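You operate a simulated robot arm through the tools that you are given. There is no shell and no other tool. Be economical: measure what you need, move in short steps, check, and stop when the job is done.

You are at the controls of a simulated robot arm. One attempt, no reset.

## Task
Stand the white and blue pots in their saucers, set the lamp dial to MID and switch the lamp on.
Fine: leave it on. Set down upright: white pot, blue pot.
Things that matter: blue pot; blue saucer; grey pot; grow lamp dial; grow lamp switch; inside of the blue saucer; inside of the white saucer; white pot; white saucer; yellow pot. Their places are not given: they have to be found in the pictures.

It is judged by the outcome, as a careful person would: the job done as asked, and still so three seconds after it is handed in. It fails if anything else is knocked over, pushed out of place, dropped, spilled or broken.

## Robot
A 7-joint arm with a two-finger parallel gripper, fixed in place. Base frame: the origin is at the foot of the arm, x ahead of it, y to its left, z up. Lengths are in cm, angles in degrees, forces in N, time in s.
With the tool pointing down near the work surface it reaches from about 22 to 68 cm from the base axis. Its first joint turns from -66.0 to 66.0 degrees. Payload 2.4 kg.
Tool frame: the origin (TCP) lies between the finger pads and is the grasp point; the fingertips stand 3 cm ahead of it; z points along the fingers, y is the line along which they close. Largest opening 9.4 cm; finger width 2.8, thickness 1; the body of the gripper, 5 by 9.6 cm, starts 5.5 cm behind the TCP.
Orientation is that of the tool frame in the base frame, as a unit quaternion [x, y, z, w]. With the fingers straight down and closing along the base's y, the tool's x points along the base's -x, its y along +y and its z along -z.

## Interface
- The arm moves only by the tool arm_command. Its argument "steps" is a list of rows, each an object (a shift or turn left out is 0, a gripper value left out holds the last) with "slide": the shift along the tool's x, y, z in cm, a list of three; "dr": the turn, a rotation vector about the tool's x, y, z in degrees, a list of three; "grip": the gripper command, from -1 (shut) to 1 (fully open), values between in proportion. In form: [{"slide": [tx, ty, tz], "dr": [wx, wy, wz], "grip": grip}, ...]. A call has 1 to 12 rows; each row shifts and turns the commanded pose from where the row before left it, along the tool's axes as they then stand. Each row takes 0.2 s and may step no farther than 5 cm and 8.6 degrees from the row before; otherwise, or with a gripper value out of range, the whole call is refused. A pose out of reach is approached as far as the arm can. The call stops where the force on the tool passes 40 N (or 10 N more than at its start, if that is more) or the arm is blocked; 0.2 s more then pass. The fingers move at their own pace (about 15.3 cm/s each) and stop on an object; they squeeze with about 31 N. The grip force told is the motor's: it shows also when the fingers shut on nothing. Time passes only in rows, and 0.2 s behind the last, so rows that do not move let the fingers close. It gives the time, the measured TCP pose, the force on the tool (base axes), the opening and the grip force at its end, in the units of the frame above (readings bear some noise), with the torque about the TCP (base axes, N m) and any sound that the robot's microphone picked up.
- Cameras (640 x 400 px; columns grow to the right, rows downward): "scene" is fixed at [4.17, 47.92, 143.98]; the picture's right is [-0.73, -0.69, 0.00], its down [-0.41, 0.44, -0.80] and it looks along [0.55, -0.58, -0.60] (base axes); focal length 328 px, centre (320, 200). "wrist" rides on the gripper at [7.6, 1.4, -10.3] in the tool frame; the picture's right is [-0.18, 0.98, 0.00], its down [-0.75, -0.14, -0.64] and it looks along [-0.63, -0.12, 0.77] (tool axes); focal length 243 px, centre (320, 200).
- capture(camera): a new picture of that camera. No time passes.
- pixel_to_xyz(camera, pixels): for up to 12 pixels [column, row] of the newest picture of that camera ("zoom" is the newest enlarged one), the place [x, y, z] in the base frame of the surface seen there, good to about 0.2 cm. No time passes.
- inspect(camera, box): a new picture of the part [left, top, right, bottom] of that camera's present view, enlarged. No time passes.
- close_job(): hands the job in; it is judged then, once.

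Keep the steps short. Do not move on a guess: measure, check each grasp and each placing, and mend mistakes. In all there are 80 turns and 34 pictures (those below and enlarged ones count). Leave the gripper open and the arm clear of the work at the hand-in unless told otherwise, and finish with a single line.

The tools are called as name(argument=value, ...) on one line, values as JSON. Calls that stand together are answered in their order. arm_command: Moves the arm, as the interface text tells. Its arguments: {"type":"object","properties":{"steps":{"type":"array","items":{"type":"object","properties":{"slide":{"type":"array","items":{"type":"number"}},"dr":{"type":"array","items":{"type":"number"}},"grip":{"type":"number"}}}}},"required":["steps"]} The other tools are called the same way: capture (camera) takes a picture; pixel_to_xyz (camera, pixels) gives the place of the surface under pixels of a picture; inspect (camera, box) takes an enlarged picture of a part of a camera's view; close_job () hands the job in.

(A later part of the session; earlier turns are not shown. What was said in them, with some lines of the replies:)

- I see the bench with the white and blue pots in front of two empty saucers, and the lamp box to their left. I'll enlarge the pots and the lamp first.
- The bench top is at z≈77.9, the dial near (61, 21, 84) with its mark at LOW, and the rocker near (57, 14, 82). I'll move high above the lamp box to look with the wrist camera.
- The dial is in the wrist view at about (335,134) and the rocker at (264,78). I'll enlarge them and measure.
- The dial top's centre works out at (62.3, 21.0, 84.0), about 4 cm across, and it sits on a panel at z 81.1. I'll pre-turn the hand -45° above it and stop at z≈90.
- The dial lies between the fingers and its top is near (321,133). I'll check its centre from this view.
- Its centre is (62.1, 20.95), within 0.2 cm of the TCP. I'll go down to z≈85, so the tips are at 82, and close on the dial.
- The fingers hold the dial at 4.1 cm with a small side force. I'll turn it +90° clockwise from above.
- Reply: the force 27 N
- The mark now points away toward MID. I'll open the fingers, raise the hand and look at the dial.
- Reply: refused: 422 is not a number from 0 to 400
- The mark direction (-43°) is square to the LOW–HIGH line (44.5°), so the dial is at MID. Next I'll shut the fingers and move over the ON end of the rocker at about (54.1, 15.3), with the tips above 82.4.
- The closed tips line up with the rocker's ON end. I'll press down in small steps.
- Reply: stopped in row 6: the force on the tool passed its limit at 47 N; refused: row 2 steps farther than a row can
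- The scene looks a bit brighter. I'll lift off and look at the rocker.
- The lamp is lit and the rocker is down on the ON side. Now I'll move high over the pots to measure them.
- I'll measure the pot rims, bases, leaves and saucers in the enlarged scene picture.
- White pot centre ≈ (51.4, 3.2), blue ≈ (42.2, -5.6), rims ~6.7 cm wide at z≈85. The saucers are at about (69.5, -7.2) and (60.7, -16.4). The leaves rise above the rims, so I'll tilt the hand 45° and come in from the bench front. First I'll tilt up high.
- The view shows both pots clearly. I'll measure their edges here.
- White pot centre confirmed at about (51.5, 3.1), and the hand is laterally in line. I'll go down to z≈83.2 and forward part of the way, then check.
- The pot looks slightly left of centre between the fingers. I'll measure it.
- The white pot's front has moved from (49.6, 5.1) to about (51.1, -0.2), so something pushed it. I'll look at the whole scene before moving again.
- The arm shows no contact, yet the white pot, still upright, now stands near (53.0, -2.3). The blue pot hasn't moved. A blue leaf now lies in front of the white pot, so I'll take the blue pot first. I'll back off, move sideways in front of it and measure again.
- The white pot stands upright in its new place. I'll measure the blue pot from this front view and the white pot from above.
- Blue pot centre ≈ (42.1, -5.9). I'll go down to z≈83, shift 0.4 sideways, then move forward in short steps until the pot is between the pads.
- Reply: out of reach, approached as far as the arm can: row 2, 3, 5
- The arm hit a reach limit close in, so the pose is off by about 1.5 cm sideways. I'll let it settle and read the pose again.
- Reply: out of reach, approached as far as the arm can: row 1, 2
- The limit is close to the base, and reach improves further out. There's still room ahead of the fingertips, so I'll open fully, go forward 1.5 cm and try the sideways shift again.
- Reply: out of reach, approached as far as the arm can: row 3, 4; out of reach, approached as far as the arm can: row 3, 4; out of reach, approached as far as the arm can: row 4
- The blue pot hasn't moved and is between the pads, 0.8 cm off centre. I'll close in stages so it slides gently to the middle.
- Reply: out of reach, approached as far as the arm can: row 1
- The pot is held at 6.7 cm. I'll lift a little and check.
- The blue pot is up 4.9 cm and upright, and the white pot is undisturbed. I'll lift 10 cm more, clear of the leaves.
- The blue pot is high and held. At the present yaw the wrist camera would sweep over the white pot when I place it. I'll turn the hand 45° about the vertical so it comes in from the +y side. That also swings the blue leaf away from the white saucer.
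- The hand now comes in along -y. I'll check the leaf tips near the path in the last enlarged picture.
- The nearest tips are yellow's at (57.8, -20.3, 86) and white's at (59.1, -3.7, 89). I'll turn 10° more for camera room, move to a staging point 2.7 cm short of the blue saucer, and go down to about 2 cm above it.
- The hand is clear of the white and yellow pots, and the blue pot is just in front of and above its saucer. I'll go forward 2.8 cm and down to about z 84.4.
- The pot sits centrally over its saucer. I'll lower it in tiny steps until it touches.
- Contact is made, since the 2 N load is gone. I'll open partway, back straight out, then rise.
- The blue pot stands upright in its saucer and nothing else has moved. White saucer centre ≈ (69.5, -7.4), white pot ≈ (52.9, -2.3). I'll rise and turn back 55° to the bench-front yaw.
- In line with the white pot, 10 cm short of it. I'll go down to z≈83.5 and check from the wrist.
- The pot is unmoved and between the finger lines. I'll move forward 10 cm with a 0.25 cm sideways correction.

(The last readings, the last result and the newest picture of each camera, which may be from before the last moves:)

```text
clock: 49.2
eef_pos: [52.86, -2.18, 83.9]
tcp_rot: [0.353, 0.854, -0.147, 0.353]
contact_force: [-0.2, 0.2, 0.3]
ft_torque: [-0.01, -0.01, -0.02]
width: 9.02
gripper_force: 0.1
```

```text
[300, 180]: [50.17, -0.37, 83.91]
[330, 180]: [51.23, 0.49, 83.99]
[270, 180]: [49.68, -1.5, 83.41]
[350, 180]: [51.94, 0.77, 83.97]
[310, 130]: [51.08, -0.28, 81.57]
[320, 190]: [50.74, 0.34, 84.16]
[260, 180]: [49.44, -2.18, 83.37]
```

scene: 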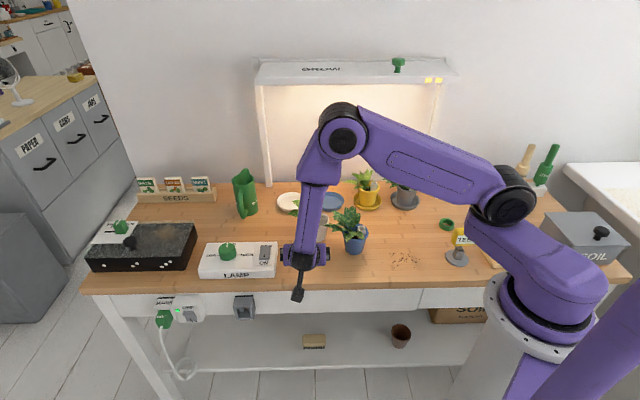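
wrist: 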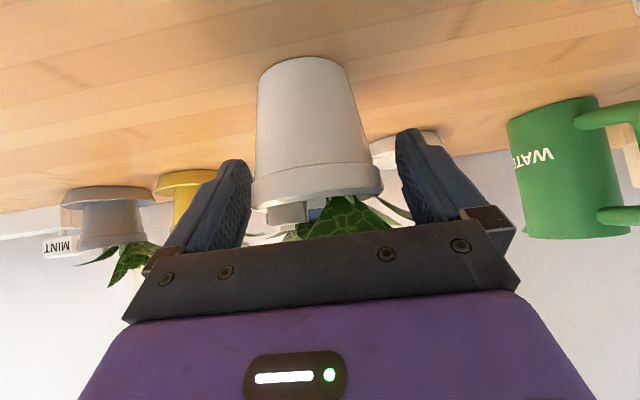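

The TCP coincides with the pot centre, (52.9, -2.2). I'll close in stages and lift slightly.

arm_command(steps=[{"grip": 0.75}, {"grip": 0.6}, {"grip": 0.5}, {"grip": 0.4}, {"grip": 0.1}, {"grip": 0.1}])

arm_command(steps=[{"slide": [-0.7, 0, -0.7]}, {"slide": [-1.4, 0, -1.4]}, {}])

```text
clock: 50.6
eef_pos: [52.85, -2.04, 83.93]
tcp_rot: [0.352, 0.854, -0.146, 0.354]
contact_force: [-0.1, -0.7, -0.5]
ft_torque: [-0.06, -0.02, -0.02]
width: 6.58
gripper_force: 31.1
```

```text
clock: 51.5
eef_pos: [53.03, -2.09, 86.82]
tcp_rot: [0.353, 0.854, -0.146, 0.353]
contact_force: [1.6, -1.1, -2.2]
ft_torque: [-0.01, 0.02, 0.02]
width: 6.53
gripper_force: 30.8
```

Held at 6.5 cm with about a 2 N load. I'll lift to z≈98 and move to a point 2.7 cm short of the white saucer.

arm_command(steps=[{"slide": [-2, 0, -2]}, {"slide": [-2, 0, -2]}, {"slide": [-2, 0, -2]}, {"slide": [-2, 0, -2]}, {"slide": [-2.21, 1.99, 2.21]}, {"slide": [-2.21, 1.99, 2.21]}, {"slide": [-2.21, 1.99, 2.21]}, {"slide": [-2.21, 1.99, 2.21]}, {}])

```text
clock: 53.5
eef_pos: [67.51, -5.46, 97.87]
tcp_rot: [0.353, 0.854, -0.146, 0.354]
contact_force: [0.4, -0.1, -1.8]
ft_torque: [-0.02, 0.02, -0.02]
width: 6.57
gripper_force: 31.2
```

arm_command(steps=[{"slide": [2, 0, 2]}, {"slide": [2, 0, 2]}, {"slide": [2, 0, 2]}, {"slide": [1.9, 0, 1.9]}, {}])

```text
clock: 54.6
eef_pos: [67.54, -5.36, 86.7]
tcp_rot: [0.353, 0.853, -0.146, 0.354]
contact_force: [0.0, 0.0, -1.8]
ft_torque: [-0.01, 0.04, -0.01]
width: 6.55
gripper_force: 30.8
```

No contact so far. I'll go forward 2.7 cm and down to z≈84.7, just above touching, and look.

arm_command(steps=[{"slide": [-0.65, 0, 0.65]}, {"slide": [-0.65, 0, 0.65]}, {"slide": [-0.58, 0, 0.58]}, {}, {"slide": [0.6, 0, 0.6]}, {"slide": [0.5, 0, 0.5]}, {"slide": [0.3, 0, 0.3]}, {}])

inspect(camera="scene", box=[240, 160, 380, 250])

```text
clock: 56.5
eef_pos: [69.4, -7.23, 84.9]
tcp_rot: [0.354, 0.853, -0.147, 0.354]
contact_force: [-0.3, -0.5, -2.5]
ft_torque: [0.03, 0.0, 0.0]
width: 6.57
gripper_force: 30.5
```

```text
4.44 times, centred on (310, 205) of scene
```

zoom: 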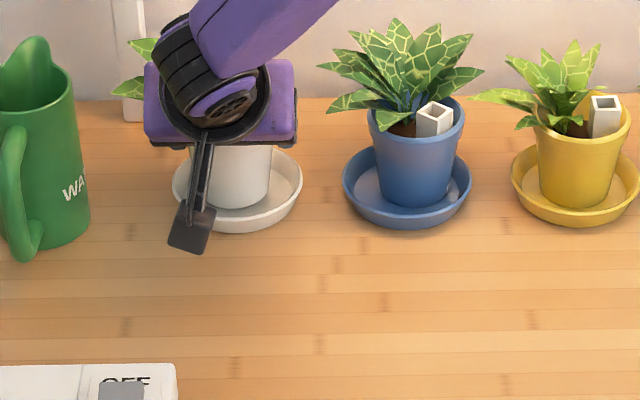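

The pot base is centred in the white saucer, column 238 for both. I'll lower it gently to contact.

arm_command(steps=[{"slide": [0.12, 0, 0.12]}, {"slide": [0.1, 0, 0.1]}, {"slide": [0.08, 0, 0.08]}, {}])

```text
clock: 57.5
eef_pos: [69.33, -7.12, 84.38]
tcp_rot: [0.353, 0.854, -0.146, 0.354]
contact_force: [-0.9, -0.3, -3.2]
ft_torque: [0.03, 0.0, 0.0]
width: 6.55
gripper_force: 31.0
```

arm_command(steps=[{"slide": [0.05, 0, 0.05]}, {}])

```text
clock: 58.0
eef_pos: [69.45, -7.15, 84.49]
tcp_rot: [0.354, 0.853, -0.146, 0.354]
contact_force: [-0.6, -0.2, 2.8]
ft_torque: [0.05, -0.04, 0.01]
width: 6.55
gripper_force: 30.6
```

Contact: the force went from -3 to +2.8 N. I'll open partway, back straight out, then rise.

arm_command(steps=[{"grip": 0.5}, {"grip": 0.65}, {"grip": 0.75}, {"slide": [0.7, 0, -0.7]}, {"slide": [1.2, 0, -1.2]}, {"slide": [1.8, 0, -1.8]}, {"slide": [2, 0, -2]}, {"slide": [-1.5, 0, -1.5], "grip": 1}, {"slide": [-2.5, 0, -2.5]}, {"slide": [-2.5, 0, -2.5]}, {"slide": [-2.5, 0, -2.5]}, {}])

arm_command(steps=[{"slide": [3, 0, -3]}, {"slide": [3, 0, -3]}, {"slide": [2, 0, -2]}, {"slide": [-2, 0, -2]}, {}])

capture(camera="scene")

```text
clock: 60.6
eef_pos: [63.43, -1.4, 97.17]
tcp_rot: [0.353, 0.854, -0.146, 0.354]
contact_force: [-0.1, -0.4, -0.1]
ft_torque: [-0.03, -0.04, 0.01]
width: 9.38
gripper_force: 0.1
```

```text
clock: 61.9
eef_pos: [55.73, 6.51, 99.84]
tcp_rot: [0.354, 0.853, -0.147, 0.354]
contact_force: [1.4, 0.3, 0.0]
ft_torque: [0.01, -0.03, 0.0]
width: 9.42
gripper_force: 0.1
```

```text
1 pictures are left
```

scene: 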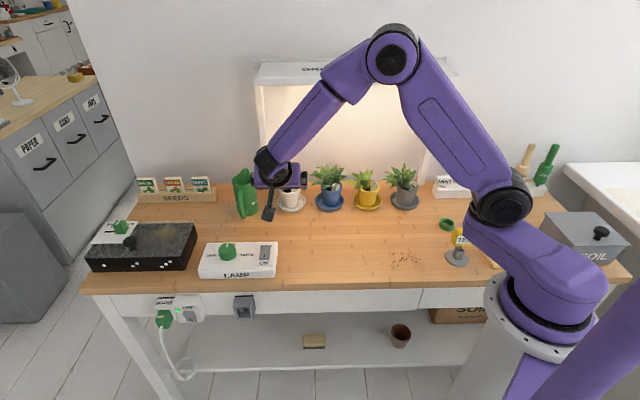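

The white pot sits in its saucer, partly hidden by the hand, and the lamp is still lit. I'll move the arm well clear and use the last picture for a check.

arm_command(steps=[{"slide": [-2.8, 0, -2.8]}, {"slide": [-2.8, 0, -2.8]}, {"slide": [-2.8, 0, -2.8]}, {"slide": [-2.8, 0, -2.8]}, {"slide": [3, 0, -3]}, {"slide": [3, 0, -3]}, {}])

inspect(camera="scene", box=[190, 160, 430, 290])

```text
clock: 63.5
eef_pos: [49.69, 12.79, 115.58]
tcp_rot: [0.353, 0.853, -0.146, 0.354]
contact_force: [-0.8, -0.5, 0.9]
ft_torque: [-0.03, -0.02, 0.05]
width: 9.41
gripper_force: 0.1
```

```text
2.67 times, centred on (310, 225) of scene
```

zoom: 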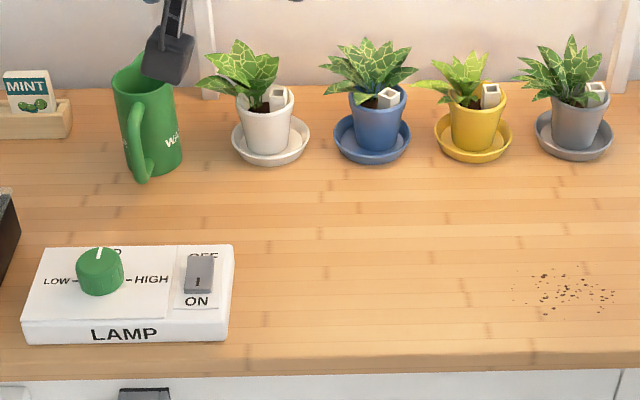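

Both pots stand upright in their own saucers, the dial is at MID, the lamp is on, and the arm is clear with the gripper open. I'll hand the job in.

close_job()

```text
The job is handed in.
```

The white and blue pots stand upright in their saucers, the lamp dial is at MID and the lamp is on; the white pot shifted about 5 cm on the bench before I gripped it, cause unknown and no contact force read.
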